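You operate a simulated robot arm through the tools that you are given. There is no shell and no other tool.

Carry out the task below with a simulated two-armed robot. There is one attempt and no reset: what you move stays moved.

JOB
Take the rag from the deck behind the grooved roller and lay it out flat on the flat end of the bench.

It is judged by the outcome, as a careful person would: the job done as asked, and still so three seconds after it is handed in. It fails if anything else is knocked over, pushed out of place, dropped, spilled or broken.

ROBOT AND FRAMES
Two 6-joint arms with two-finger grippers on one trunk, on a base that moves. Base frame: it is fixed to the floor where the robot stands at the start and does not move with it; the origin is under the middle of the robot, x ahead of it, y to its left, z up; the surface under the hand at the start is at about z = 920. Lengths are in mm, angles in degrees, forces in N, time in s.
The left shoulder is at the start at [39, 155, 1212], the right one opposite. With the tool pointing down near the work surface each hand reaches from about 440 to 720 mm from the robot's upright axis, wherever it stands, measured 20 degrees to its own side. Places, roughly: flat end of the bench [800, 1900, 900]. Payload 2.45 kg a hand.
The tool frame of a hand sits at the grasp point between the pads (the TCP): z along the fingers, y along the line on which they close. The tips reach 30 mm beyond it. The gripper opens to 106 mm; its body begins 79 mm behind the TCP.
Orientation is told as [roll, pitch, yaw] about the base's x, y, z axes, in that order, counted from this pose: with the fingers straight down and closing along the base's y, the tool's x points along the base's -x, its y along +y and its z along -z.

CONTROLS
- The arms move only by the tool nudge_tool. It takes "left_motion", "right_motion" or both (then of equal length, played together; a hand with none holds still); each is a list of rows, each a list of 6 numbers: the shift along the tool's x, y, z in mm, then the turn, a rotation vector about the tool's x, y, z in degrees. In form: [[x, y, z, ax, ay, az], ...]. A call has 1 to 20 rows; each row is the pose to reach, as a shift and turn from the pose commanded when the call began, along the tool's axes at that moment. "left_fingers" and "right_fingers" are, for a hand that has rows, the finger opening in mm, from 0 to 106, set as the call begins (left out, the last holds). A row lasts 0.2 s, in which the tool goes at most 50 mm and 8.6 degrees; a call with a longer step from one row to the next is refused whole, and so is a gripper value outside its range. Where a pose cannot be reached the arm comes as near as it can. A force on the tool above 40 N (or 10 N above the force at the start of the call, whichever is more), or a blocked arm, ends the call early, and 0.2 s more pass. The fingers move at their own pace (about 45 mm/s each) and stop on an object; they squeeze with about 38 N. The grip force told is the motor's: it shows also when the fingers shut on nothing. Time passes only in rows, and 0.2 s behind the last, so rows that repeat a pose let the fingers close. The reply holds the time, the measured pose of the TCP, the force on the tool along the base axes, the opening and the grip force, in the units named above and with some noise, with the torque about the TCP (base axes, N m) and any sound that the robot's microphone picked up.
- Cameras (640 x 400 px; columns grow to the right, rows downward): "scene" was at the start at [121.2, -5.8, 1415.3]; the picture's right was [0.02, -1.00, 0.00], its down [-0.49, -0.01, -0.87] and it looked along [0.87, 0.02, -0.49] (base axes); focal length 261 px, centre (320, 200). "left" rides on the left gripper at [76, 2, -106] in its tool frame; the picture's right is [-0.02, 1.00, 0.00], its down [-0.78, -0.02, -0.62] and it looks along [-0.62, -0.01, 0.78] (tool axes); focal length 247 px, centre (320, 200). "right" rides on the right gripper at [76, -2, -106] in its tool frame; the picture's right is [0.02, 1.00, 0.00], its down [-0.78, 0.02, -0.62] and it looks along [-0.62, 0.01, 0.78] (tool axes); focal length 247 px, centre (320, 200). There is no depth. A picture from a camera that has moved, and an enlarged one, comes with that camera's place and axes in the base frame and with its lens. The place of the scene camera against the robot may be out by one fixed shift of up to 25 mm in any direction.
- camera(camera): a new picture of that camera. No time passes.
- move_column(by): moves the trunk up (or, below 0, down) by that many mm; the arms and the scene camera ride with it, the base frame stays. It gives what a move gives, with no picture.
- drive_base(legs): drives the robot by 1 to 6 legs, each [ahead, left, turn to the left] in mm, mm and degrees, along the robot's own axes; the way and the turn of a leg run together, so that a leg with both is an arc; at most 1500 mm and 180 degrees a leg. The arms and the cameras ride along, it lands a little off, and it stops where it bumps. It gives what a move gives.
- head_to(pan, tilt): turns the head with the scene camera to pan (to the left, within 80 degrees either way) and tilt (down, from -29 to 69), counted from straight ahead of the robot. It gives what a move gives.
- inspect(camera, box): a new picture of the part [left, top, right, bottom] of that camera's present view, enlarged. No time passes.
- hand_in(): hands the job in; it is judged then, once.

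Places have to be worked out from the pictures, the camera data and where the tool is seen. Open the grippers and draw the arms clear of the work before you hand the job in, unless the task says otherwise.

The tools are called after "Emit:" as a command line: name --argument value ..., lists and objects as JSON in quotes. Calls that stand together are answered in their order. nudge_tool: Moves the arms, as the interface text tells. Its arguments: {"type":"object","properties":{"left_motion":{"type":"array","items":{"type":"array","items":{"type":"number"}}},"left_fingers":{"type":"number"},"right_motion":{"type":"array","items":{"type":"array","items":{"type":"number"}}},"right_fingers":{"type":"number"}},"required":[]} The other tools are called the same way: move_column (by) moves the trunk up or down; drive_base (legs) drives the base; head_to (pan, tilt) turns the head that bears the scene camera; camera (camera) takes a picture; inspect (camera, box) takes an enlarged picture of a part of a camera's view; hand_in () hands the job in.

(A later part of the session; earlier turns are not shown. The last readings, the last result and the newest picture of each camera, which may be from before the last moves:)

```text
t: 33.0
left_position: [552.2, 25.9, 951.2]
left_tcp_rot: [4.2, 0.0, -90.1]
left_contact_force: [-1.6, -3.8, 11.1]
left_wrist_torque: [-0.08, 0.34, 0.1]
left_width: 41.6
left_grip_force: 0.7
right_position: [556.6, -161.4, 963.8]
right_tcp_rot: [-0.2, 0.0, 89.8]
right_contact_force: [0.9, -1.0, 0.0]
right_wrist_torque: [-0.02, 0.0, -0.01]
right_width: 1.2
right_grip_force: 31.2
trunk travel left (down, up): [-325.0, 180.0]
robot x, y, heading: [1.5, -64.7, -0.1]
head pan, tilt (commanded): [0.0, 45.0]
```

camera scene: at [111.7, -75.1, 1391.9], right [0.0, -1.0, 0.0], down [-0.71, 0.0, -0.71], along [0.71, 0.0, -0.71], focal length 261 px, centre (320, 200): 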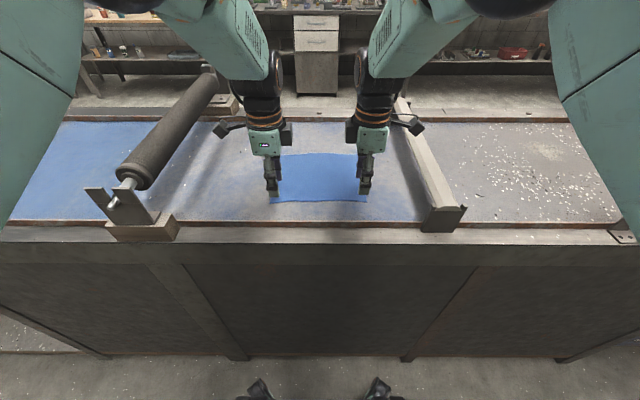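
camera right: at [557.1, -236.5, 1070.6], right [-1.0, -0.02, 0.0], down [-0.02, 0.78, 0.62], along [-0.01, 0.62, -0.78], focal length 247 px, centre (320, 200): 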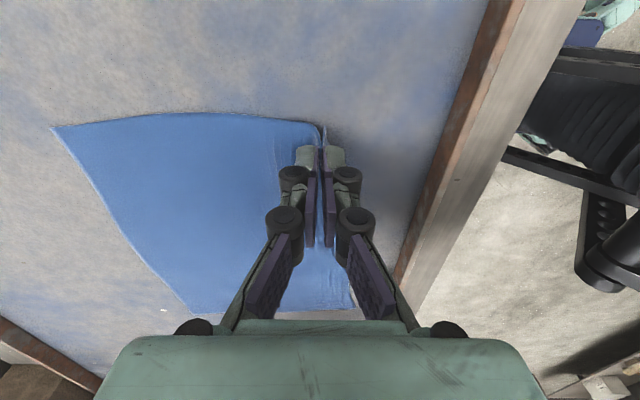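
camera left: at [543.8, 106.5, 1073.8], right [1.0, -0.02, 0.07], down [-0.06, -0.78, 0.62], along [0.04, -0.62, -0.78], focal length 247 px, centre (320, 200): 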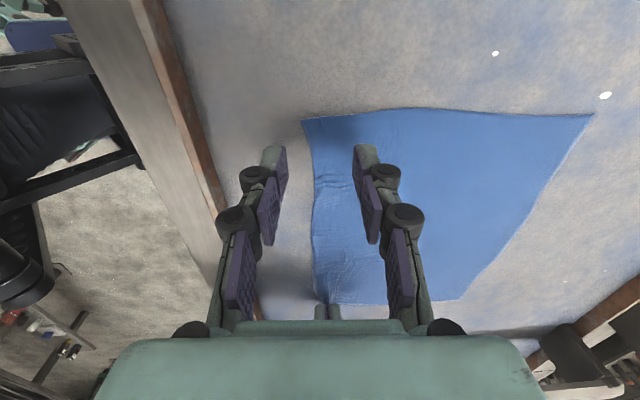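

The contact is now all on the outer finger. I'll ease the tilt by 1.5° so that the inner finger presses the cloth as well, and check.

Emit:
nudge_tool --left_motion '[[0, 0, 0.5, 0.8, 0, 0], [0, 0, 1, 1.6, 0, 0], [0, 0, 1, 1.6, 0, 0]]'

```text
t: 33.9
left_position: [550.6, 27.0, 948.5]
left_tcp_rot: [2.6, 0.0, -90.3]
left_contact_force: [-3.1, -2.7, 16.4]
left_wrist_torque: [-0.06, 0.22, -0.01]
left_width: 43.8
left_grip_force: 2.8
right_position: [554.8, -161.3, 962.8]
right_tcp_rot: [-0.1, -0.1, 89.9]
right_contact_force: [-0.8, 0.6, 0.8]
right_wrist_torque: [-0.02, 0.02, -0.04]
right_width: 1.4
right_grip_force: 30.8
trunk travel left (down, up): [-325.0, 180.0]
robot x, y, heading: [-0.1, -66.0, -0.1]
head pan, tilt (commanded): [0.0, 45.0]
```

Both fingers now bear on the surface (outer about 12 N, inner about 4 N). I'll ease the tilt slightly more and close.

Emit:
nudge_tool --left_motion '[[0, 0, 0.5, 0.6, 0, 0], [0, 0, 0.5, 0.6, 0, 0], [0, 0, 0.5, 0.6, 0, 0], [0, 0, 0.5, 0.6, 0, 0], [0, 0, 0.5, 0.6, 0, 0], [0, 0, 0.5, 0.6, 0, 0]]' --left_fingers 0

Emit:
inspect --camera "left" --box '[240, 80, 432, 200]'

```text
t: 35.2
left_position: [549.0, 26.8, 949.9]
left_tcp_rot: [1.8, 0.0, -90.1]
left_contact_force: [-2.4, -0.3, 19.3]
left_wrist_torque: [-0.03, 0.05, 0.02]
left_width: 0.1
left_grip_force: 28.4
right_position: [554.6, -161.1, 965.0]
right_tcp_rot: [-0.3, -0.1, 89.9]
right_contact_force: [0.1, -0.2, 0.7]
right_wrist_torque: [0.02, -0.04, 0.03]
right_width: 1.4
right_grip_force: 31.3
trunk travel left (down, up): [-325.0, 180.0]
robot x, y, heading: [2.6, -65.8, 0.1]
head pan, tilt (commanded): [0.0, 45.0]
```

```text
3.33 times, centred on (336, 140) of left
camera zoom: at [546.7, 104.2, 1054.9], right [1.0, -0.02, 0.03], down [-0.04, -0.78, 0.62], along [0.01, -0.62, -0.78], focal length 823 px, centre (267, 400)
```

zoom: 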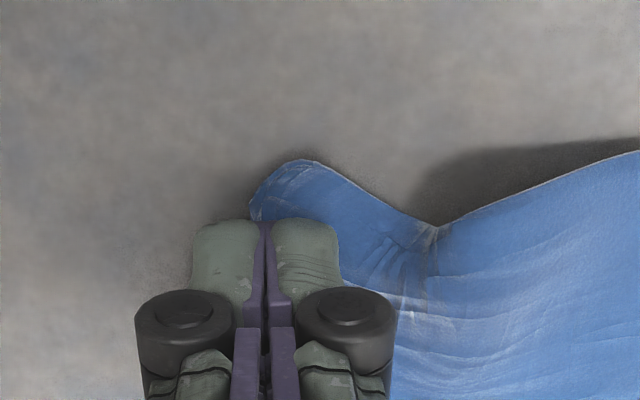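

The left again closed on nothing; the lip curled over instead of standing between the pads. I'll lift, open, and see how the cloth lies before trying another pinch.

Emit:
nudge_tool --left_motion '[[0, 0, -15, 0, 0, 0], [0, 0, -30, -1.8, 0, 0], [0, 0, -30, -1.8, 0, 0], [0, 0, -30, -1.8, 0, 0]]' --left_fingers 0

Emit:
camera --camera "left"

Emit:
inspect --camera "scene" --box '[220, 100, 420, 225]'

```text
t: 36.2
left_position: [552.2, 28.3, 976.1]
left_tcp_rot: [3.3, -0.3, -89.9]
left_contact_force: [1.2, -0.2, -0.8]
left_wrist_torque: [-0.03, -0.03, 0.0]
left_width: 0.0
left_grip_force: 28.9
right_position: [557.9, -160.6, 962.4]
right_tcp_rot: [0.2, 0.1, 89.8]
right_contact_force: [0.9, 0.2, 0.8]
right_wrist_torque: [-0.02, 0.06, 0.0]
right_width: 1.7
right_grip_force: 31.2
trunk travel left (down, up): [-325.0, 180.0]
robot x, y, heading: [0.4, -64.1, 0.0]
head pan, tilt (commanded): [0.0, 45.0]
```

```text
taken
camera left: at [546.8, 106.0, 1081.1], right [1.0, -0.02, 0.06], down [-0.05, -0.78, 0.62], along [0.03, -0.62, -0.78], focal length 247 px, centre (320, 200)
```

left: 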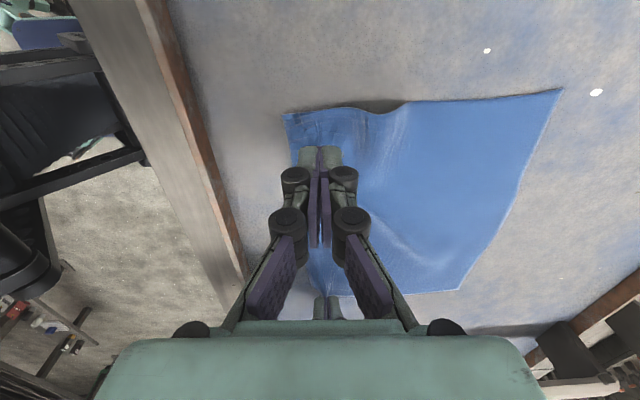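

```text
3.20 times, centred on (320, 162) of scene
camera zoom: at [115.5, -74.4, 1391.5], right [0.0, -1.0, 0.0], down [-0.71, 0.0, -0.71], along [0.71, 0.0, -0.71], focal length 835 px, centre (320, 320)
```

zoom: 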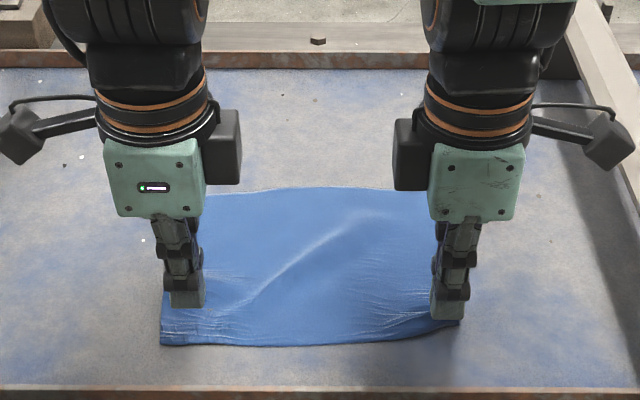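

I'll try a fold pinch on the left instead: both fingertips on the cloth just inside the edge (x≈541 and 591), pressed down, then closed so that the cloth buckles up between them. First untilt, open to 50 mm and move in.

Emit:
nudge_tool --left_motion '[[0, 5, 0, 1.8, 0, 0], [0, 10, 0, 3.5, 0, 0], [0, 14, 0, 3.5, 0, 0], [0, 14, 0, 3.5, 0, 0]]' --left_fingers 50

Emit:
nudge_tool --left_motion '[[0, 0, 12, 0, 0, 0], [0, 0, 20, 0, 0, 0], [0, 0, 24, 0, 0, 0], [0, 0, 26, 0, 0, 0], [0, 0, 28, 0, 0, 0], [0, 0, 28, 0, 0, 0]]'

Emit:
camera --camera "left"

```text
t: 37.2
left_position: [564.2, 27.5, 980.0]
left_tcp_rot: [0.2, 0.0, -90.3]
left_contact_force: [0.5, 1.2, -0.4]
left_wrist_torque: [-0.02, -0.03, -0.01]
left_width: 50.2
left_grip_force: 0.1
right_position: [555.4, -160.4, 964.2]
right_tcp_rot: [-0.2, 0.0, 90.0]
right_contact_force: [0.4, 0.0, -0.1]
right_wrist_torque: [0.01, 0.01, -0.02]
right_width: 1.5
right_grip_force: 30.8
trunk travel left (down, up): [-325.0, 180.0]
robot x, y, heading: [-1.0, -67.9, 0.0]
head pan, tilt (commanded): [0.0, 45.0]
```

```text
t: 38.6
left_position: [567.4, 28.1, 949.8]
left_tcp_rot: [0.1, 0.0, -90.1]
left_contact_force: [0.3, 0.2, 0.7]
left_wrist_torque: [-0.03, 0.02, 0.02]
left_width: 50.0
left_grip_force: 0.5
right_position: [556.5, -161.0, 963.9]
right_tcp_rot: [-0.1, 0.0, 89.9]
right_contact_force: [0.7, -0.4, 0.5]
right_wrist_torque: [0.02, 0.04, -0.02]
right_width: 1.8
right_grip_force: 31.0
trunk travel left (down, up): [-325.0, 180.0]
robot x, y, heading: [-1.9, -69.0, 0.1]
head pan, tilt (commanded): [0.0, 45.0]
```

```text
taken
camera left: at [566.9, 105.6, 1056.2], right [1.0, -0.02, 0.0], down [-0.02, -0.78, 0.62], along [-0.01, -0.62, -0.78], focal length 247 px, centre (320, 200)
```

left: 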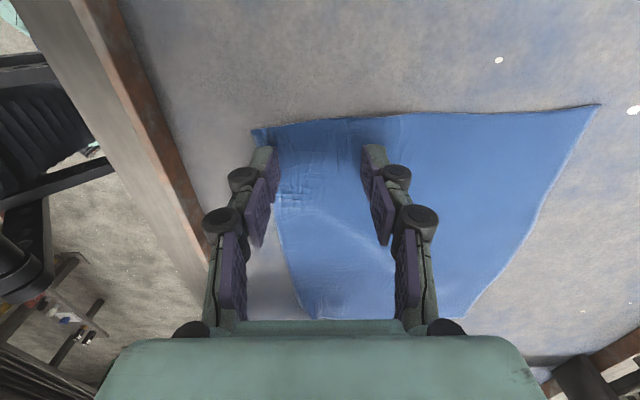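

Just touching. I'll press 2.5 mm further and then close.

Emit:
nudge_tool --left_motion '[[0, 0, 1, 0, 0, 0], [0, 0, 2, 0, 0, 0], [0, 0, 2.5, 0, 0, 0], [0, 0, 2.5, 0, 0, 0]]'

Emit:
nudge_tool --left_motion '[[0, 0, 0, 0, 0, 0], [0, 0, 0, 0, 0, 0], [0, 0, 0, 0, 0, 0], [0, 0, 0, 0, 0, 0], [0, 0, 0, 0, 0, 0], [0, 0, 0, 0, 0, 0]]' --left_fingers 0

Emit:
inspect --camera "left" --box '[240, 80, 432, 200]'

Emit:
inspect --camera "scene" --box '[220, 100, 420, 225]'

```text
t: 39.6
left_position: [565.1, 26.1, 949.7]
left_tcp_rot: [0.2, 0.0, -90.1]
left_contact_force: [-0.1, 1.3, 6.3]
left_wrist_torque: [0.0, 0.16, -0.06]
left_width: 51.1
left_grip_force: 0.6
right_position: [556.3, -159.7, 962.9]
right_tcp_rot: [-0.1, -0.1, 89.9]
right_contact_force: [-0.9, 0.1, 0.3]
right_wrist_torque: [0.01, 0.01, 0.01]
right_width: 1.2
right_grip_force: 31.0
trunk travel left (down, up): [-325.0, 180.0]
robot x, y, heading: [0.3, -69.0, 0.2]
head pan, tilt (commanded): [0.0, 45.0]
```

```text
t: 41.0
left_position: [565.0, 27.4, 951.9]
left_tcp_rot: [0.3, 0.0, -90.0]
left_contact_force: [2.0, -0.2, 5.7]
left_wrist_torque: [0.03, 0.14, 0.01]
left_width: 6.2
left_grip_force: 38.1
right_position: [555.3, -161.6, 964.2]
right_tcp_rot: [-0.1, -0.2, 89.9]
right_contact_force: [0.6, -0.4, -0.9]
right_wrist_torque: [0.01, -0.02, -0.01]
right_width: 1.4
right_grip_force: 30.9
trunk travel left (down, up): [-325.0, 180.0]
robot x, y, heading: [-1.3, -70.8, 0.0]
head pan, tilt (commanded): [0.0, 45.0]
```

```text
3.33 times, centred on (336, 140) of left
camera zoom: at [565.7, 103.9, 1057.2], right [1.0, -0.02, 0.01], down [-0.02, -0.78, 0.62], along [-0.01, -0.62, -0.78], focal length 823 px, centre (267, 400)
```

zoom: 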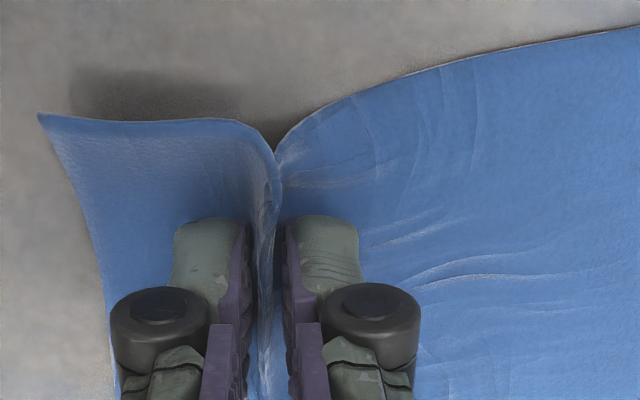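

```text
3.20 times, centred on (320, 162) of scene
camera zoom: at [111.2, -74.6, 1392.0], right [0.0, -1.0, 0.0], down [-0.71, 0.0, -0.71], along [0.71, 0.0, -0.71], focal length 835 px, centre (320, 320)
```

zoom: 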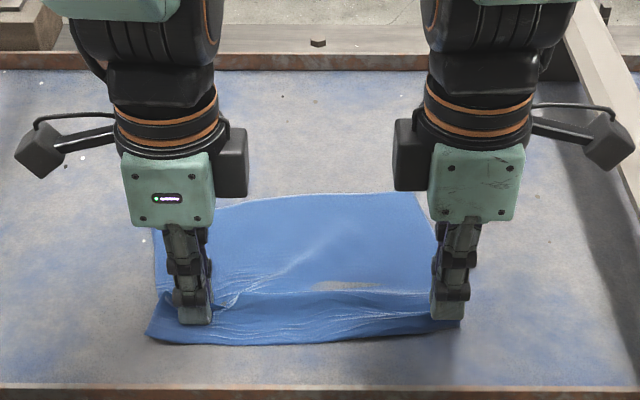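

The left now holds a solid fold (6.2 mm, 38 N). I'll lift both hands together slowly, 60 mm first, and check.

Emit:
nudge_tool --left_motion '[[0, 0, -8, 0, 0, 0], [0, 0, -18, 0, 0, 0], [0, 0, -30, 0, 0, 0], [0, 0, -45, 0, 0, 0], [0, 0, -60, 0, 0, 0], [0, 0, -60, 0, 0, 0]]' --right_motion '[[0, 0, -5, 0, 0, 0], [0, 0, -12, 0, 0, 0], [0, 0, -22, 0, 0, 0], [0, 0, -35, 0, 0, 0], [0, 0, -50, 0, 0, 0], [0, 0, -50, 0, 0, 0]]'

Emit:
camera --camera "left"

Emit:
camera --camera "right"

Emit:
inspect --camera "scene" --box '[220, 100, 420, 225]'

```text
t: 42.5
left_position: [565.2, 25.1, 1010.1]
left_tcp_rot: [0.2, 0.0, -90.1]
left_contact_force: [1.5, -0.4, -1.1]
left_wrist_torque: [-0.04, -0.1, 0.02]
left_width: 6.4
left_grip_force: 34.2
right_position: [553.8, -158.9, 1015.0]
right_tcp_rot: [0.0, 0.1, 89.8]
right_contact_force: [-0.2, -0.9, -0.6]
right_wrist_torque: [0.0, 0.02, 0.01]
right_width: 1.2
right_grip_force: 31.0
trunk travel left (down, up): [-325.0, 180.0]
robot x, y, heading: [0.9, -66.9, -0.0]
head pan, tilt (commanded): [0.0, 45.0]
```

```text
taken
camera left: at [565.0, 102.5, 1114.8], right [1.0, -0.02, 0.0], down [-0.02, -0.78, 0.62], along [-0.01, -0.62, -0.78], focal length 247 px, centre (320, 200)
```

left: 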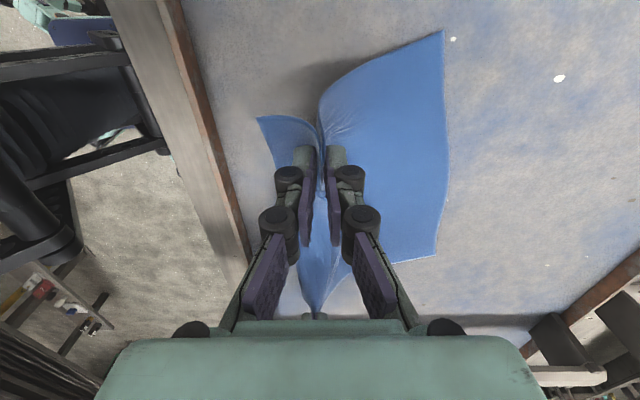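

```text
taken
camera right: at [555.6, -235.2, 1122.1], right [-1.0, -0.02, 0.0], down [-0.02, 0.78, 0.62], along [-0.01, 0.62, -0.78], focal length 247 px, centre (320, 200)
```

right: 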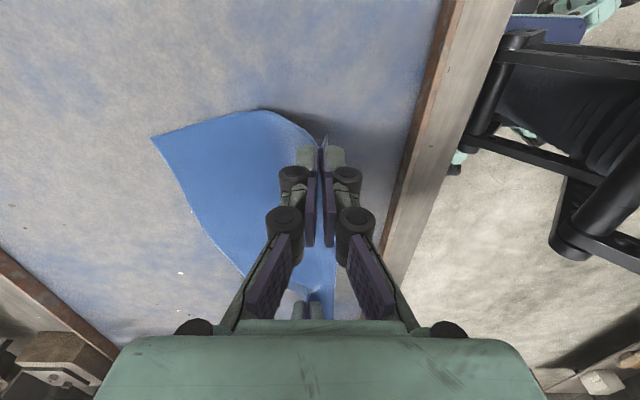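

```text
3.20 times, centred on (320, 162) of scene
camera zoom: at [112.2, -74.6, 1391.9], right [0.0, -1.0, 0.0], down [-0.71, 0.0, -0.71], along [0.71, 0.0, -0.71], focal length 835 px, centre (320, 320)
```

zoom: 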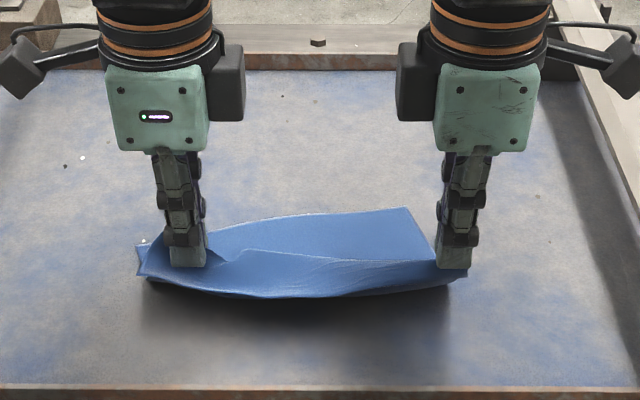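

Both hands hold the rag. I'll lift on to TCP z≈1250 at a gentle pace so the rag hangs free of everything.

Emit:
nudge_tool --left_motion '[[0, 0, -15, 0, 0, 0], [0, 0, -35, 0, 0, 0], [0, 0, -55, 0, 0, 0], [0, 0, -75, 0, 0, 0], [0, 0, -95, 0, 0, 0], [0, 0, -115, 0, 0, 0], [0, 0, -135, 0, 0, 0], [0, 0, -155, 0, 0, 0], [0, 0, -175, 0, 0, 0], [0, 0, -195, 0, 0, 0], [0, 0, -215, 0, 0, 0], [0, 0, -235, 0, 0, 0], [0, 0, -235, 0, 0, 0]]' --right_motion '[[0, 0, -15, 0, 0, 0], [0, 0, -35, 0, 0, 0], [0, 0, -55, 0, 0, 0], [0, 0, -75, 0, 0, 0], [0, 0, -95, 0, 0, 0], [0, 0, -115, 0, 0, 0], [0, 0, -135, 0, 0, 0], [0, 0, -155, 0, 0, 0], [0, 0, -175, 0, 0, 0], [0, 0, -195, 0, 0, 0], [0, 0, -215, 0, 0, 0], [0, 0, -235, 0, 0, 0], [0, 0, -235, 0, 0, 0]]'

Emit:
camera --camera "scene"

Emit:
camera --camera "left"

```text
t: 45.2
left_position: [564.5, 28.9, 1241.7]
left_tcp_rot: [0.1, 0.0, -90.1]
left_contact_force: [-1.2, -0.1, 1.0]
left_wrist_torque: [-0.01, 0.05, 0.02]
left_width: 5.9
left_grip_force: 32.4
right_position: [556.3, -160.9, 1246.3]
right_tcp_rot: [-0.1, 0.0, 90.0]
right_contact_force: [0.5, 0.0, 0.7]
right_wrist_torque: [0.0, -0.04, 0.02]
right_width: 1.5
right_grip_force: 31.5
trunk travel left (down, up): [-325.0, 180.0]
robot x, y, heading: [-0.1, -70.6, 0.1]
head pan, tilt (commanded): [0.0, 45.0]
```

```text
taken
camera scene: at [113.4, -74.4, 1391.7], right [0.0, -1.0, 0.0], down [-0.71, 0.0, -0.71], along [0.71, 0.0, -0.71], focal length 261 px, centre (320, 200)
```

scene: 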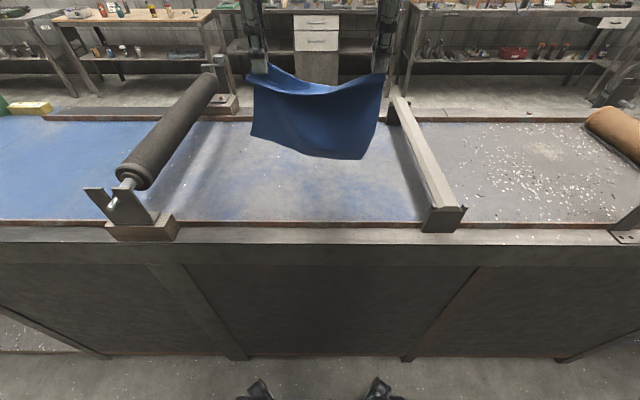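

```text
taken
camera left: at [566.0, 106.3, 1348.5], right [1.0, -0.02, 0.0], down [-0.02, -0.78, 0.62], along [-0.01, -0.62, -0.78], focal length 247 px, centre (320, 200)
```

left: 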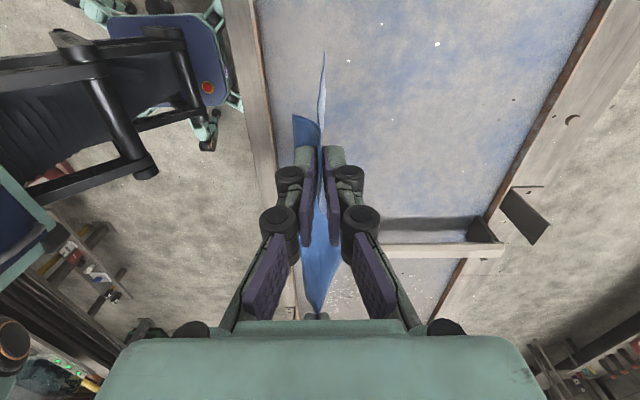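

The rag hangs cleanly as a curtain between both hands. I'll raise the trunk for more clearance, then back away from the bench and drive left in steps.

Emit:
move_column --by 120

Emit:
drive_base --legs '[[-250, 0, 0], [0, 700, 0]]'

Emit:
head_to --pan 40 --tilt 35

Emit:
camera --camera "scene"

Emit:
head_to --pan 80 --tilt 35

Emit:
camera --camera "scene"

Emit:
camera --camera "left"

```text
t: 46.8
left_position: [565.3, 28.7, 1364.2]
left_tcp_rot: [0.1, 0.0, -90.1]
left_contact_force: [0.3, -0.2, 0.9]
left_wrist_torque: [0.01, -0.02, 0.01]
left_width: 6.0
left_grip_force: 31.9
right_position: [558.1, -160.8, 1367.0]
right_tcp_rot: [0.0, 0.0, 89.9]
right_contact_force: [0.8, -0.1, 0.2]
right_wrist_torque: [0.03, -0.01, -0.04]
right_width: 1.6
right_grip_force: 31.2
trunk travel left (down, up): [-445.0, 60.0]
robot x, y, heading: [-1.1, -65.6, 0.1]
head pan, tilt (commanded): [0.0, 45.0]
```

```text
t: 59.5
left_position: [326.3, 729.6, 1364.3]
left_tcp_rot: [0.3, 0.0, -91.1]
left_contact_force: [0.5, 0.4, -0.2]
left_wrist_torque: [-0.02, 0.03, -0.02]
left_width: 3.0
left_grip_force: 31.5
right_position: [315.7, 540.2, 1366.8]
right_tcp_rot: [-0.1, 0.1, 88.9]
right_contact_force: [-0.2, 1.2, 0.3]
right_wrist_torque: [0.01, -0.01, 0.0]
right_width: 1.5
right_grip_force: 30.9
trunk travel left (down, up): [-445.0, 60.0]
robot x, y, heading: [-238.1, 643.4, -1.1]
head pan, tilt (commanded): [0.0, 45.0]
```

```text
t: 60.5
left_position: [329.1, 729.7, 1362.5]
left_tcp_rot: [0.2, 0.1, -91.0]
left_contact_force: [-0.2, 0.1, -1.5]
left_wrist_torque: [0.0, -0.03, -0.01]
left_width: 4.9
left_grip_force: 34.2
right_position: [319.7, 538.7, 1367.0]
right_tcp_rot: [0.0, 0.0, 89.0]
right_contact_force: [-0.5, -0.2, 0.3]
right_wrist_torque: [-0.01, 0.05, 0.0]
right_width: 1.5
right_grip_force: 30.5
trunk travel left (down, up): [-445.0, 60.0]
robot x, y, heading: [-236.8, 638.2, -0.7]
head pan, tilt (commanded): [40.0, 35.0]
```

```text
taken
camera scene: at [-136.7, 689.4, 1527.5], right [0.63, -0.78, 0.0], down [-0.45, -0.36, -0.82], along [0.63, 0.52, -0.57], focal length 261 px, centre (320, 200)
```

scene: 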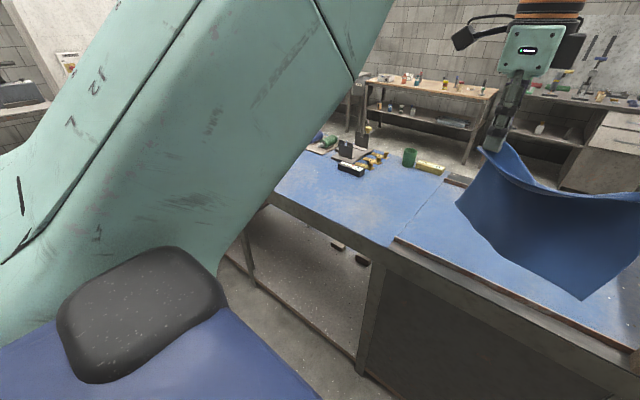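

```text
t: 61.6
left_position: [328.3, 729.7, 1364.2]
left_tcp_rot: [0.0, 0.0, -91.1]
left_contact_force: [-1.0, 0.6, -0.5]
left_wrist_torque: [-0.04, -0.2, 0.01]
left_width: 1.0
left_grip_force: 27.3
right_position: [316.9, 537.5, 1367.3]
right_tcp_rot: [-0.1, -0.1, 89.0]
right_contact_force: [-1.5, -0.4, 0.2]
right_wrist_torque: [0.05, 0.0, 0.02]
right_width: 1.4
right_grip_force: 30.4
trunk travel left (down, up): [-445.0, 60.0]
robot x, y, heading: [-242.3, 641.1, -0.6]
head pan, tilt (commanded): [80.0, 35.0]
```

```text
taken
camera scene: at [-190.2, 720.1, 1527.7], right [0.98, -0.19, 0.0], down [-0.11, -0.56, -0.82], along [0.15, 0.8, -0.57], focal length 261 px, centre (320, 200)
```

scene: 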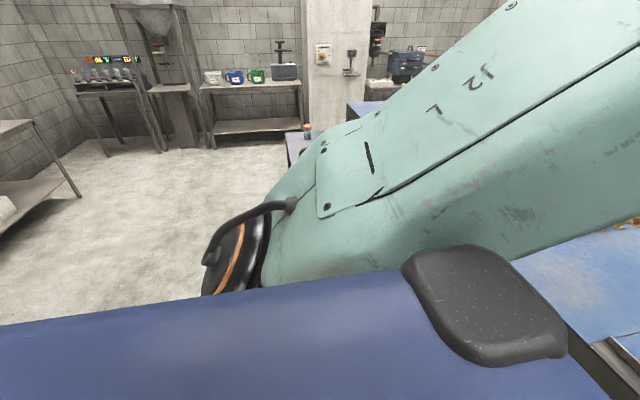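

```text
taken
camera left: at [329.7, 805.6, 1469.9], right [1.0, -0.04, 0.0], down [-0.03, -0.78, 0.62], along [-0.02, -0.62, -0.78], focal length 247 px, centre (320, 200)
```

left: 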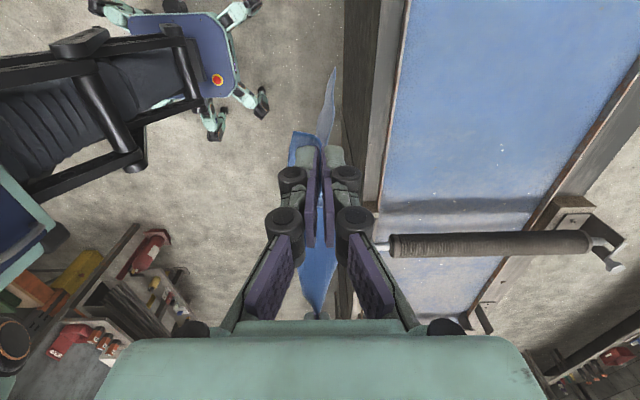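

The left grip's width has fallen from 6.0 to 1.0 mm, so the fold may be slipping. I'll look closely before moving on.

Emit:
inspect --camera "left" --box '[240, 60, 432, 180]'

Emit:
inspect --camera "right" --box '[210, 60, 402, 180]'

Emit:
head_to --pan 0 --tilt 30

Emit:
camera --camera "scene"

```text
3.33 times, centred on (336, 120) of left
camera zoom: at [329.7, 805.6, 1469.9], right [1.0, -0.04, 0.0], down [-0.03, -0.78, 0.62], along [-0.02, -0.62, -0.78], focal length 823 px, centre (267, 467)
```

zoom: 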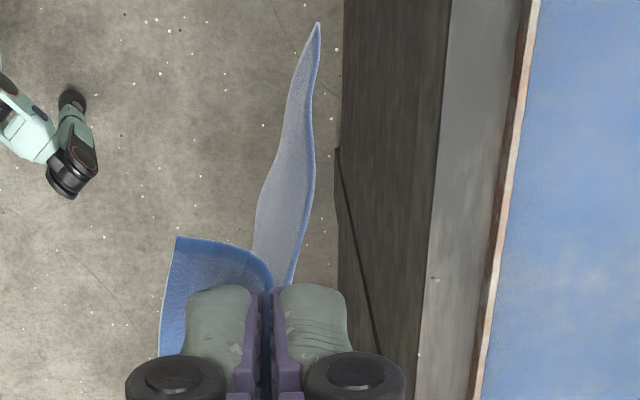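

```text
3.33 times, centred on (306, 120) of right
camera zoom: at [317.4, 462.3, 1474.2], right [-1.0, 0.0, 0.0], down [0.0, 0.78, 0.62], along [0.0, 0.62, -0.78], focal length 823 px, centre (367, 467)
```

zoom: 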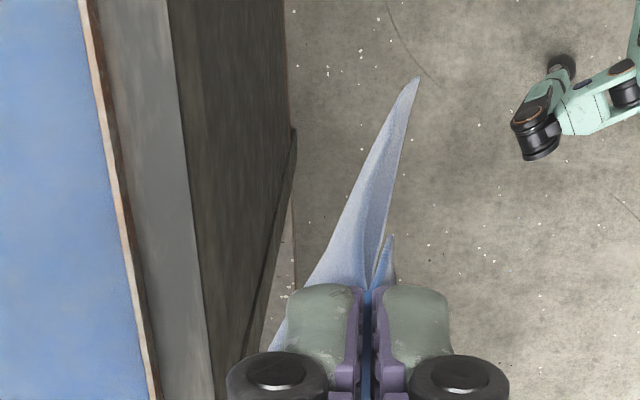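

```text
t: 63.1
left_position: [327.3, 728.0, 1363.5]
left_tcp_rot: [0.2, 0.0, -91.1]
left_contact_force: [0.1, 0.6, 1.5]
left_wrist_torque: [0.0, 0.03, -0.01]
left_width: 4.0
left_grip_force: 31.2
right_position: [316.8, 538.7, 1366.9]
right_tcp_rot: [0.1, -0.1, 89.0]
right_contact_force: [0.1, -1.0, -0.9]
right_wrist_torque: [0.06, 0.02, -0.06]
right_width: 1.4
right_grip_force: 30.9
trunk travel left (down, up): [-445.0, 60.0]
robot x, y, heading: [-241.3, 642.4, -0.9]
head pan, tilt (commanded): [0.0, 30.0]
```

```text
taken
camera scene: at [-116.2, 632.4, 1535.4], right [-0.01, -1.0, 0.0], down [-0.5, 0.01, -0.87], along [0.87, -0.01, -0.5], focal length 261 px, centre (320, 200)
```

scene: 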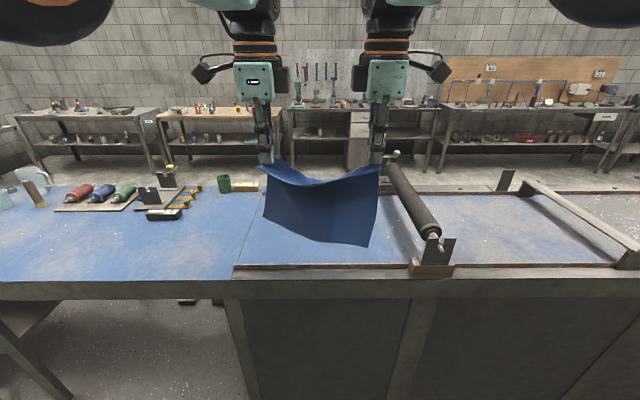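

The fold is still between the left pads (now 4.0 mm), but I don't fully trust it. I'll bring the rag over the flat end of the bench promptly: left about 550 mm and ahead about 200 mm, over clear blue surface.

Emit:
drive_base --legs '[[210, 560, 1]]'

Emit:
camera --camera "scene"

Emit:
camera --camera "left"

```text
t: 70.7
left_position: [543.5, 1287.9, 1365.2]
left_tcp_rot: [0.3, 0.0, -90.8]
left_contact_force: [0.6, 0.7, -2.1]
left_wrist_torque: [-0.03, -0.03, -0.05]
left_width: 1.4
left_grip_force: 28.9
right_position: [533.1, 1097.3, 1367.9]
right_tcp_rot: [-0.3, 0.0, 89.1]
right_contact_force: [-0.5, 0.1, -0.3]
right_wrist_torque: [0.02, -0.01, 0.02]
right_width: 1.5
right_grip_force: 30.5
trunk travel left (down, up): [-445.0, 60.0]
robot x, y, heading: [-20.0, 1199.0, -0.9]
head pan, tilt (commanded): [0.0, 30.0]
```

```text
taken
camera scene: at [99.3, 1192.6, 1535.8], right [-0.01, -1.0, 0.0], down [-0.5, 0.01, -0.87], along [0.87, -0.01, -0.5], focal length 261 px, centre (320, 200)
```

scene: 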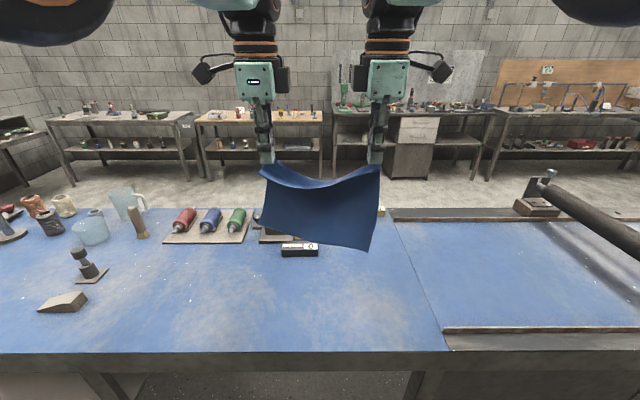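

```text
taken
camera left: at [544.8, 1365.6, 1471.0], right [1.0, -0.04, 0.01], down [-0.03, -0.78, 0.62], along [-0.02, -0.62, -0.78], focal length 247 px, centre (320, 200)
```

left: 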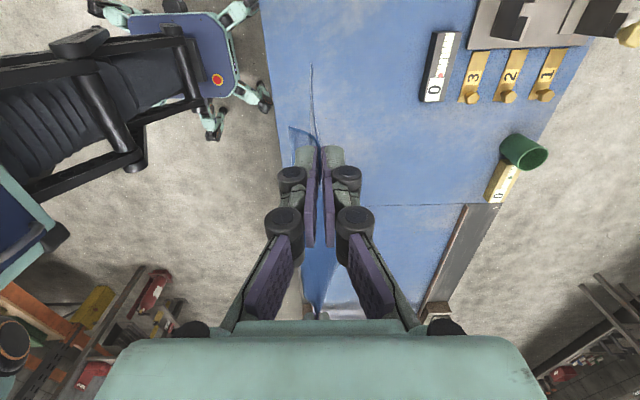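

The rag is now over the flat end, whose free area is about x 470–750 from the seam (y≈930) to a wooden block near y≈1940. I want to lay it near y≈1550, so I'll check the trolley on the floor to the left before driving on.

Emit:
head_to --pan 75 --tilt 40

Emit:
camera --camera "scene"

Emit:
inspect --camera "left" --box '[240, 50, 432, 170]'

```text
t: 72.2
left_position: [546.3, 1285.0, 1363.6]
left_tcp_rot: [0.1, -0.1, -90.8]
left_contact_force: [0.7, -0.1, -0.8]
left_wrist_torque: [0.03, -0.06, 0.01]
left_width: 3.7
left_grip_force: 34.7
right_position: [536.2, 1096.7, 1368.2]
right_tcp_rot: [-0.1, -0.1, 89.0]
right_contact_force: [-0.5, 0.2, -0.2]
right_wrist_torque: [0.02, -0.04, 0.0]
right_width: 1.6
right_grip_force: 31.3
trunk travel left (down, up): [-445.0, 60.0]
robot x, y, heading: [-17.4, 1199.1, -0.6]
head pan, tilt (commanded): [75.0, 40.0]
```

```text
taken
camera scene: at [34.1, 1272.6, 1520.2], right [0.96, -0.27, 0.0], down [-0.17, -0.62, -0.77], along [0.21, 0.74, -0.64], focal length 261 px, centre (320, 200)
```

scene: 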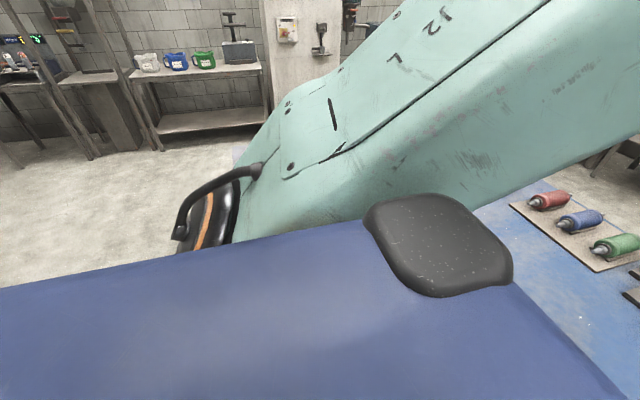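

```text
3.33 times, centred on (336, 110) of left
camera zoom: at [546.9, 1362.7, 1470.6], right [1.0, -0.04, 0.0], down [-0.03, -0.78, 0.62], along [-0.02, -0.62, -0.78], focal length 823 px, centre (267, 500)
```

zoom: 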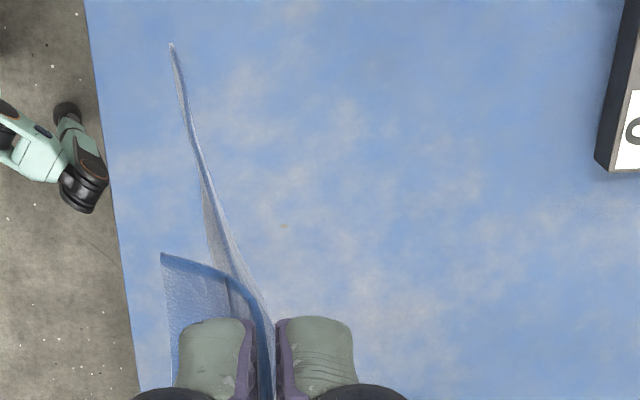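

The trolley is hidden behind the arm here, but its near wheel was at about y≈2130 and my base reaches about 280 mm sideways, so stopping at y≈1520 leaves ample room. Driving left 320 mm.

Emit:
drive_base --legs '[[0, 320, 0.8]]'

Emit:
head_to --pan 0 --tilt 45

Emit:
camera --camera "scene"

Emit:
camera --camera "left"

Emit:
camera --camera "right"

```text
t: 76.8
left_position: [548.8, 1607.7, 1363.4]
left_tcp_rot: [0.1, 0.1, -90.1]
left_contact_force: [0.2, -0.6, -1.5]
left_wrist_torque: [0.0, 0.02, 0.01]
left_width: 4.6
left_grip_force: 37.6
right_position: [541.2, 1416.2, 1366.2]
right_tcp_rot: [0.0, -0.2, 89.8]
right_contact_force: [0.7, -1.2, -0.5]
right_wrist_torque: [0.02, 0.02, 0.03]
right_width: 1.5
right_grip_force: 30.8
trunk travel left (down, up): [-445.0, 60.0]
robot x, y, heading: [-13.4, 1517.2, -0.1]
head pan, tilt (commanded): [75.0, 40.0]
```

```text
t: 78.3
left_position: [548.7, 1610.3, 1363.3]
left_tcp_rot: [0.1, 0.0, -90.2]
left_contact_force: [1.5, -1.4, -0.9]
left_wrist_torque: [0.03, 0.04, 0.04]
left_width: 4.5
left_grip_force: 37.7
right_position: [542.4, 1418.8, 1366.7]
right_tcp_rot: [0.1, -0.1, 89.9]
right_contact_force: [0.1, 0.0, 0.1]
right_wrist_torque: [-0.02, 0.02, 0.02]
right_width: 1.6
right_grip_force: 31.2
trunk travel left (down, up): [-445.0, 60.0]
robot x, y, heading: [-14.1, 1516.4, -0.2]
head pan, tilt (commanded): [0.0, 45.0]
```

```text
taken
camera scene: at [97.1, 1510.8, 1512.7], right [0.0, -1.0, 0.0], down [-0.71, 0.0, -0.71], along [0.71, 0.0, -0.71], focal length 261 px, centre (320, 200)
```

scene: 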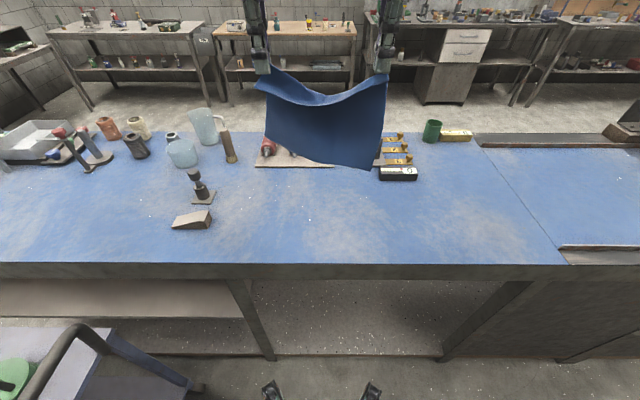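

```text
taken
camera left: at [549.7, 1687.0, 1469.2], right [1.0, -0.03, 0.0], down [-0.02, -0.78, 0.62], along [-0.01, -0.62, -0.78], focal length 247 px, centre (320, 200)
```

left: 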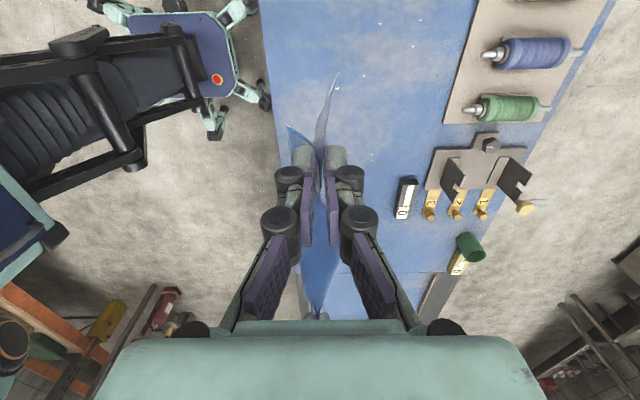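

```text
taken
camera right: at [541.9, 1343.6, 1473.8], right [-1.0, -0.02, 0.0], down [-0.01, 0.78, 0.62], along [-0.01, 0.62, -0.78], focal length 247 px, centre (320, 200)
```

right: 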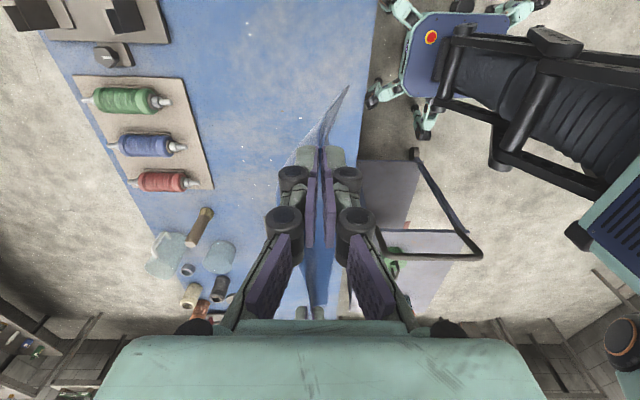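

The area below is clear (x 460–780, y 1310–1840), with the block, tray and box well outside it. I'll lower the trunk back by 120 mm, then extend both hands forward to x≈700, with the left lower so the rag's bottom edge is level.

Emit:
move_column --by -120

Emit:
nudge_tool --left_motion '[[0, 25, 10, 0, 0, 0], [0, 50, 25, 0, 0, 0], [0, 75, 45, 0, 0, 0], [0, 100, 65, 0, 0, 0], [0, 125, 85, 0, 0, 0], [0, 150, 105, 0, 0, 0], [0, 150, 125, 0, 0, 0], [0, 150, 140, 0, 0, 0], [0, 150, 140, 0, 0, 0]]' --right_motion '[[0, -25, 5, 0, 0, 0], [0, -50, 15, 0, 0, 0], [0, -75, 30, 0, 0, 0], [0, -100, 50, 0, 0, 0], [0, -125, 65, 0, 0, 0], [0, -150, 80, 0, 0, 0], [0, -156, 90, 0, 0, 0], [0, -156, 100, 0, 0, 0], [0, -156, 100, 0, 0, 0]]'

Emit:
camera --camera "scene"

Emit:
camera --camera "left"

Emit:
camera --camera "right"

```text
t: 79.8
left_position: [547.8, 1609.2, 1243.3]
left_tcp_rot: [0.1, -0.1, -90.1]
left_contact_force: [-0.4, 0.6, -2.4]
left_wrist_torque: [-0.01, -0.04, 0.0]
left_width: 0.2
left_grip_force: 27.7
right_position: [539.6, 1420.0, 1246.5]
right_tcp_rot: [-0.2, 0.1, 89.9]
right_contact_force: [0.2, -0.3, -0.7]
right_wrist_torque: [0.01, -0.03, 0.0]
right_width: 1.4
right_grip_force: 30.6
trunk travel left (down, up): [-325.0, 180.0]
robot x, y, heading: [-21.8, 1520.4, -0.0]
head pan, tilt (commanded): [0.0, 45.0]
```

```text
t: 81.8
left_position: [650.1, 1628.6, 1095.0]
left_tcp_rot: [-0.1, -0.1, -90.3]
left_contact_force: [-0.4, -0.1, 1.8]
left_wrist_torque: [-0.02, 0.06, -0.01]
left_width: 1.8
left_grip_force: 34.3
left hand out of reach, approached as far as the arm can: row 3, 4, 5, 6, 7, 8, 9
right_position: [644.0, 1400.1, 1137.4]
right_tcp_rot: [0.1, 0.0, 89.8]
right_contact_force: [0.7, 0.6, -0.3]
right_wrist_torque: [0.03, -0.01, 0.06]
right_width: 1.1
right_grip_force: 30.7
right hand out of reach, approached as far as the arm can: row 4, 5, 6, 7, 8, 9
trunk travel left (down, up): [-325.0, 180.0]
robot x, y, heading: [-18.8, 1516.6, 0.0]
head pan, tilt (commanded): [0.0, 45.0]
```

```text
taken
camera scene: at [99.1, 1511.1, 1391.5], right [0.0, -1.0, 0.0], down [-0.71, 0.0, -0.71], along [0.71, 0.0, -0.71], focal length 261 px, centre (320, 200)
```

scene: 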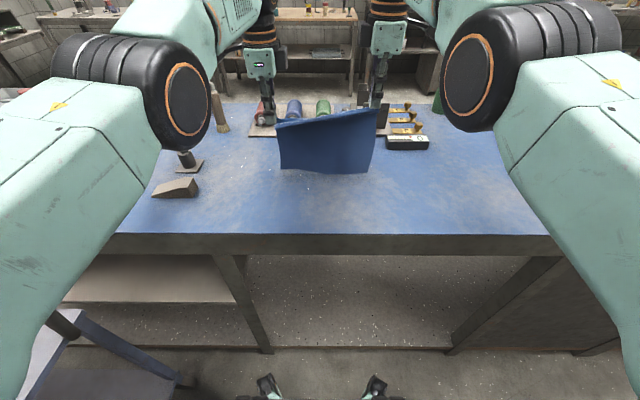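

```text
taken
camera left: at [651.8, 1706.5, 1201.1], right [1.0, -0.03, 0.0], down [-0.02, -0.78, 0.62], along [-0.02, -0.62, -0.78], focal length 247 px, centre (320, 200)
```

left: 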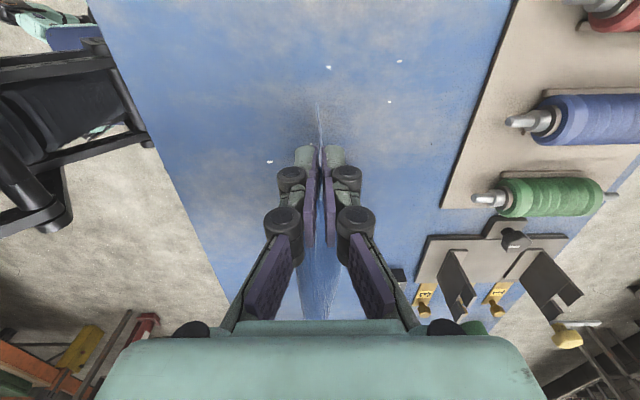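

```text
taken
camera right: at [644.3, 1324.3, 1244.8], right [-1.0, -0.02, 0.0], down [-0.01, 0.78, 0.62], along [-0.01, 0.62, -0.78], focal length 247 px, centre (320, 200)
```

right: 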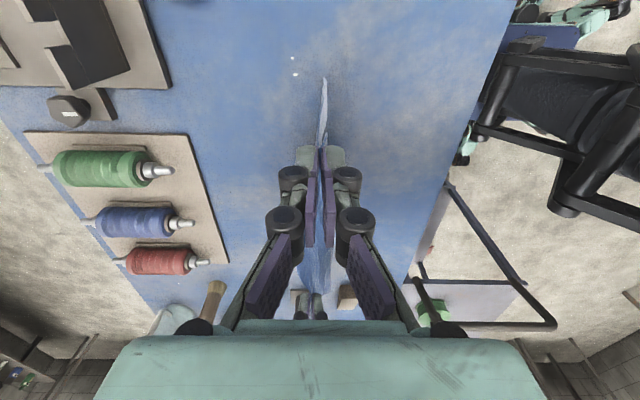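

Both arms ran out of reach at x≈650 and drifted apart about 20 mm each way, pulling the rag's top edge taut. I'll look closely at both grips and the rag's hem.

Emit:
inspect --camera "left" --box '[240, 80, 400, 180]'

Emit:
inspect --camera "right" --box '[240, 70, 400, 170]'

Emit:
inspect --camera "scene" --box '[240, 60, 432, 180]'

```text
4.00 times, centred on (320, 130) of left
camera zoom: at [651.8, 1706.5, 1201.1], right [1.0, -0.03, 0.0], down [-0.02, -0.78, 0.62], along [-0.02, -0.62, -0.78], focal length 988 px, centre (320, 480)
```

zoom: 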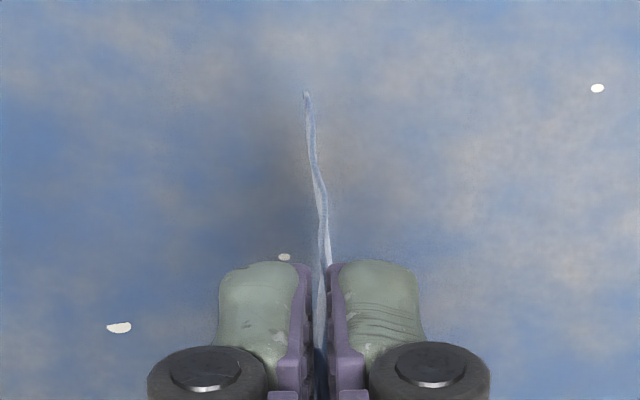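

```text
4.00 times, centred on (320, 120) of right
camera zoom: at [644.3, 1324.3, 1244.8], right [-1.0, -0.02, 0.0], down [-0.01, 0.78, 0.62], along [-0.01, 0.62, -0.78], focal length 988 px, centre (320, 520)
```

zoom: 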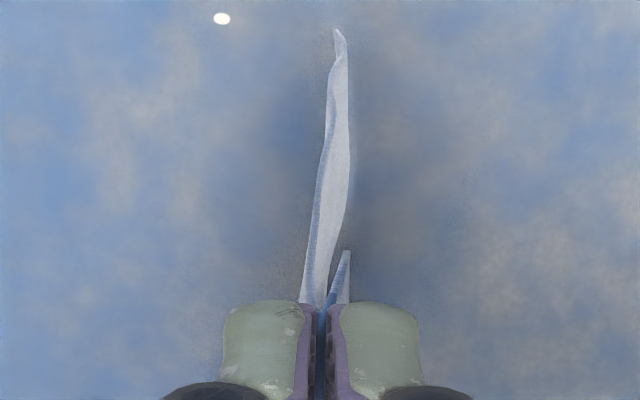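

```text
3.33 times, centred on (336, 120) of scene
camera zoom: at [99.1, 1511.1, 1391.5], right [0.0, -1.0, 0.0], down [-0.71, 0.0, -0.71], along [0.71, 0.0, -0.71], focal length 870 px, centre (267, 467)
```

zoom: 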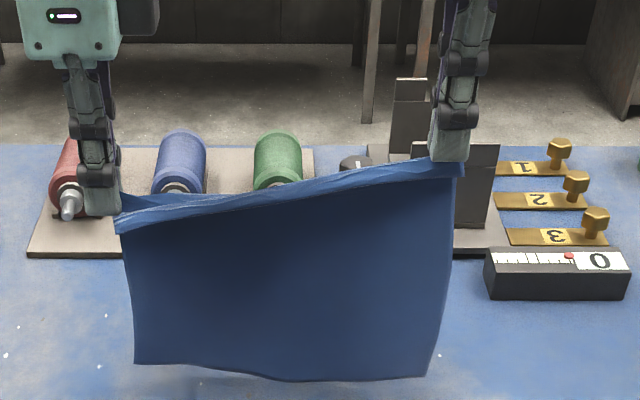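

The left pads now hold only a bit at the rag's corner because of the stretch, so I must ease the tension. I'll pull both hands back to x≈640, which returns them to their proper spacing.

Emit:
nudge_tool --left_motion '[[0, -20, 0, 0, 0, 0], [0, -40, 0, 0, 0, 0], [0, -58, 0, 0, 0, 0], [0, -58, 0, 0, 0, 0]]' --right_motion '[[0, 20, 0, 0, 0, 0], [0, 40, 0, 0, 0, 0], [0, 56, 0, 0, 0, 0], [0, 56, 0, 0, 0, 0]]'

Emit:
inspect --camera "scene" --box '[240, 60, 432, 180]'

Emit:
inspect --camera "left" --box '[240, 80, 400, 180]'

```text
t: 82.8
left_position: [585.5, 1627.4, 1098.0]
left_tcp_rot: [0.3, -0.1, -90.3]
left_contact_force: [-0.6, -0.1, -1.4]
left_wrist_torque: [0.0, -0.04, 0.03]
left_width: 3.6
left_grip_force: 33.2
right_position: [583.0, 1403.2, 1136.4]
right_tcp_rot: [-0.2, -0.2, 89.8]
right_contact_force: [-0.7, 0.0, 0.8]
right_wrist_torque: [0.03, -0.07, -0.03]
right_width: 1.3
right_grip_force: 31.9
trunk travel left (down, up): [-325.0, 180.0]
robot x, y, heading: [-15.7, 1519.2, -0.1]
head pan, tilt (commanded): [0.0, 45.0]
```

```text
3.33 times, centred on (336, 120) of scene
camera zoom: at [93.1, 1510.1, 1392.1], right [0.0, -1.0, 0.0], down [-0.71, 0.0, -0.71], along [0.71, 0.0, -0.71], focal length 870 px, centre (267, 467)
```

zoom: 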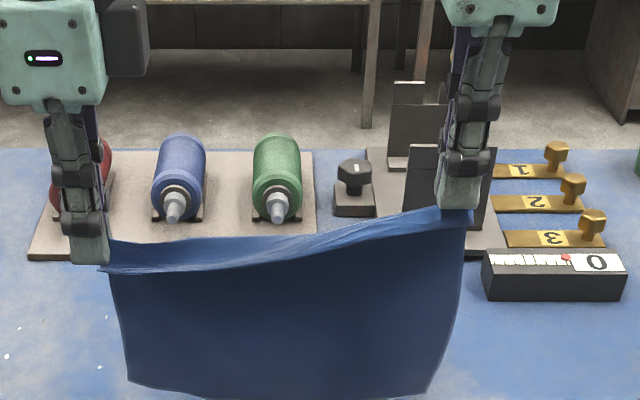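

```text
4.00 times, centred on (320, 130) of left
camera zoom: at [585.7, 1705.6, 1204.2], right [1.0, -0.03, 0.01], down [-0.02, -0.78, 0.62], along [-0.01, -0.62, -0.78], focal length 988 px, centre (320, 480)
```

zoom: 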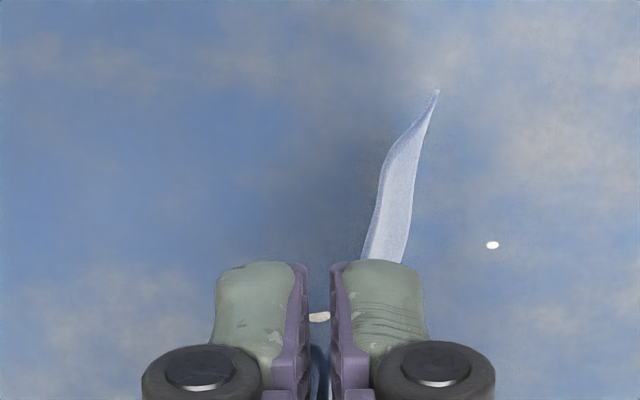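

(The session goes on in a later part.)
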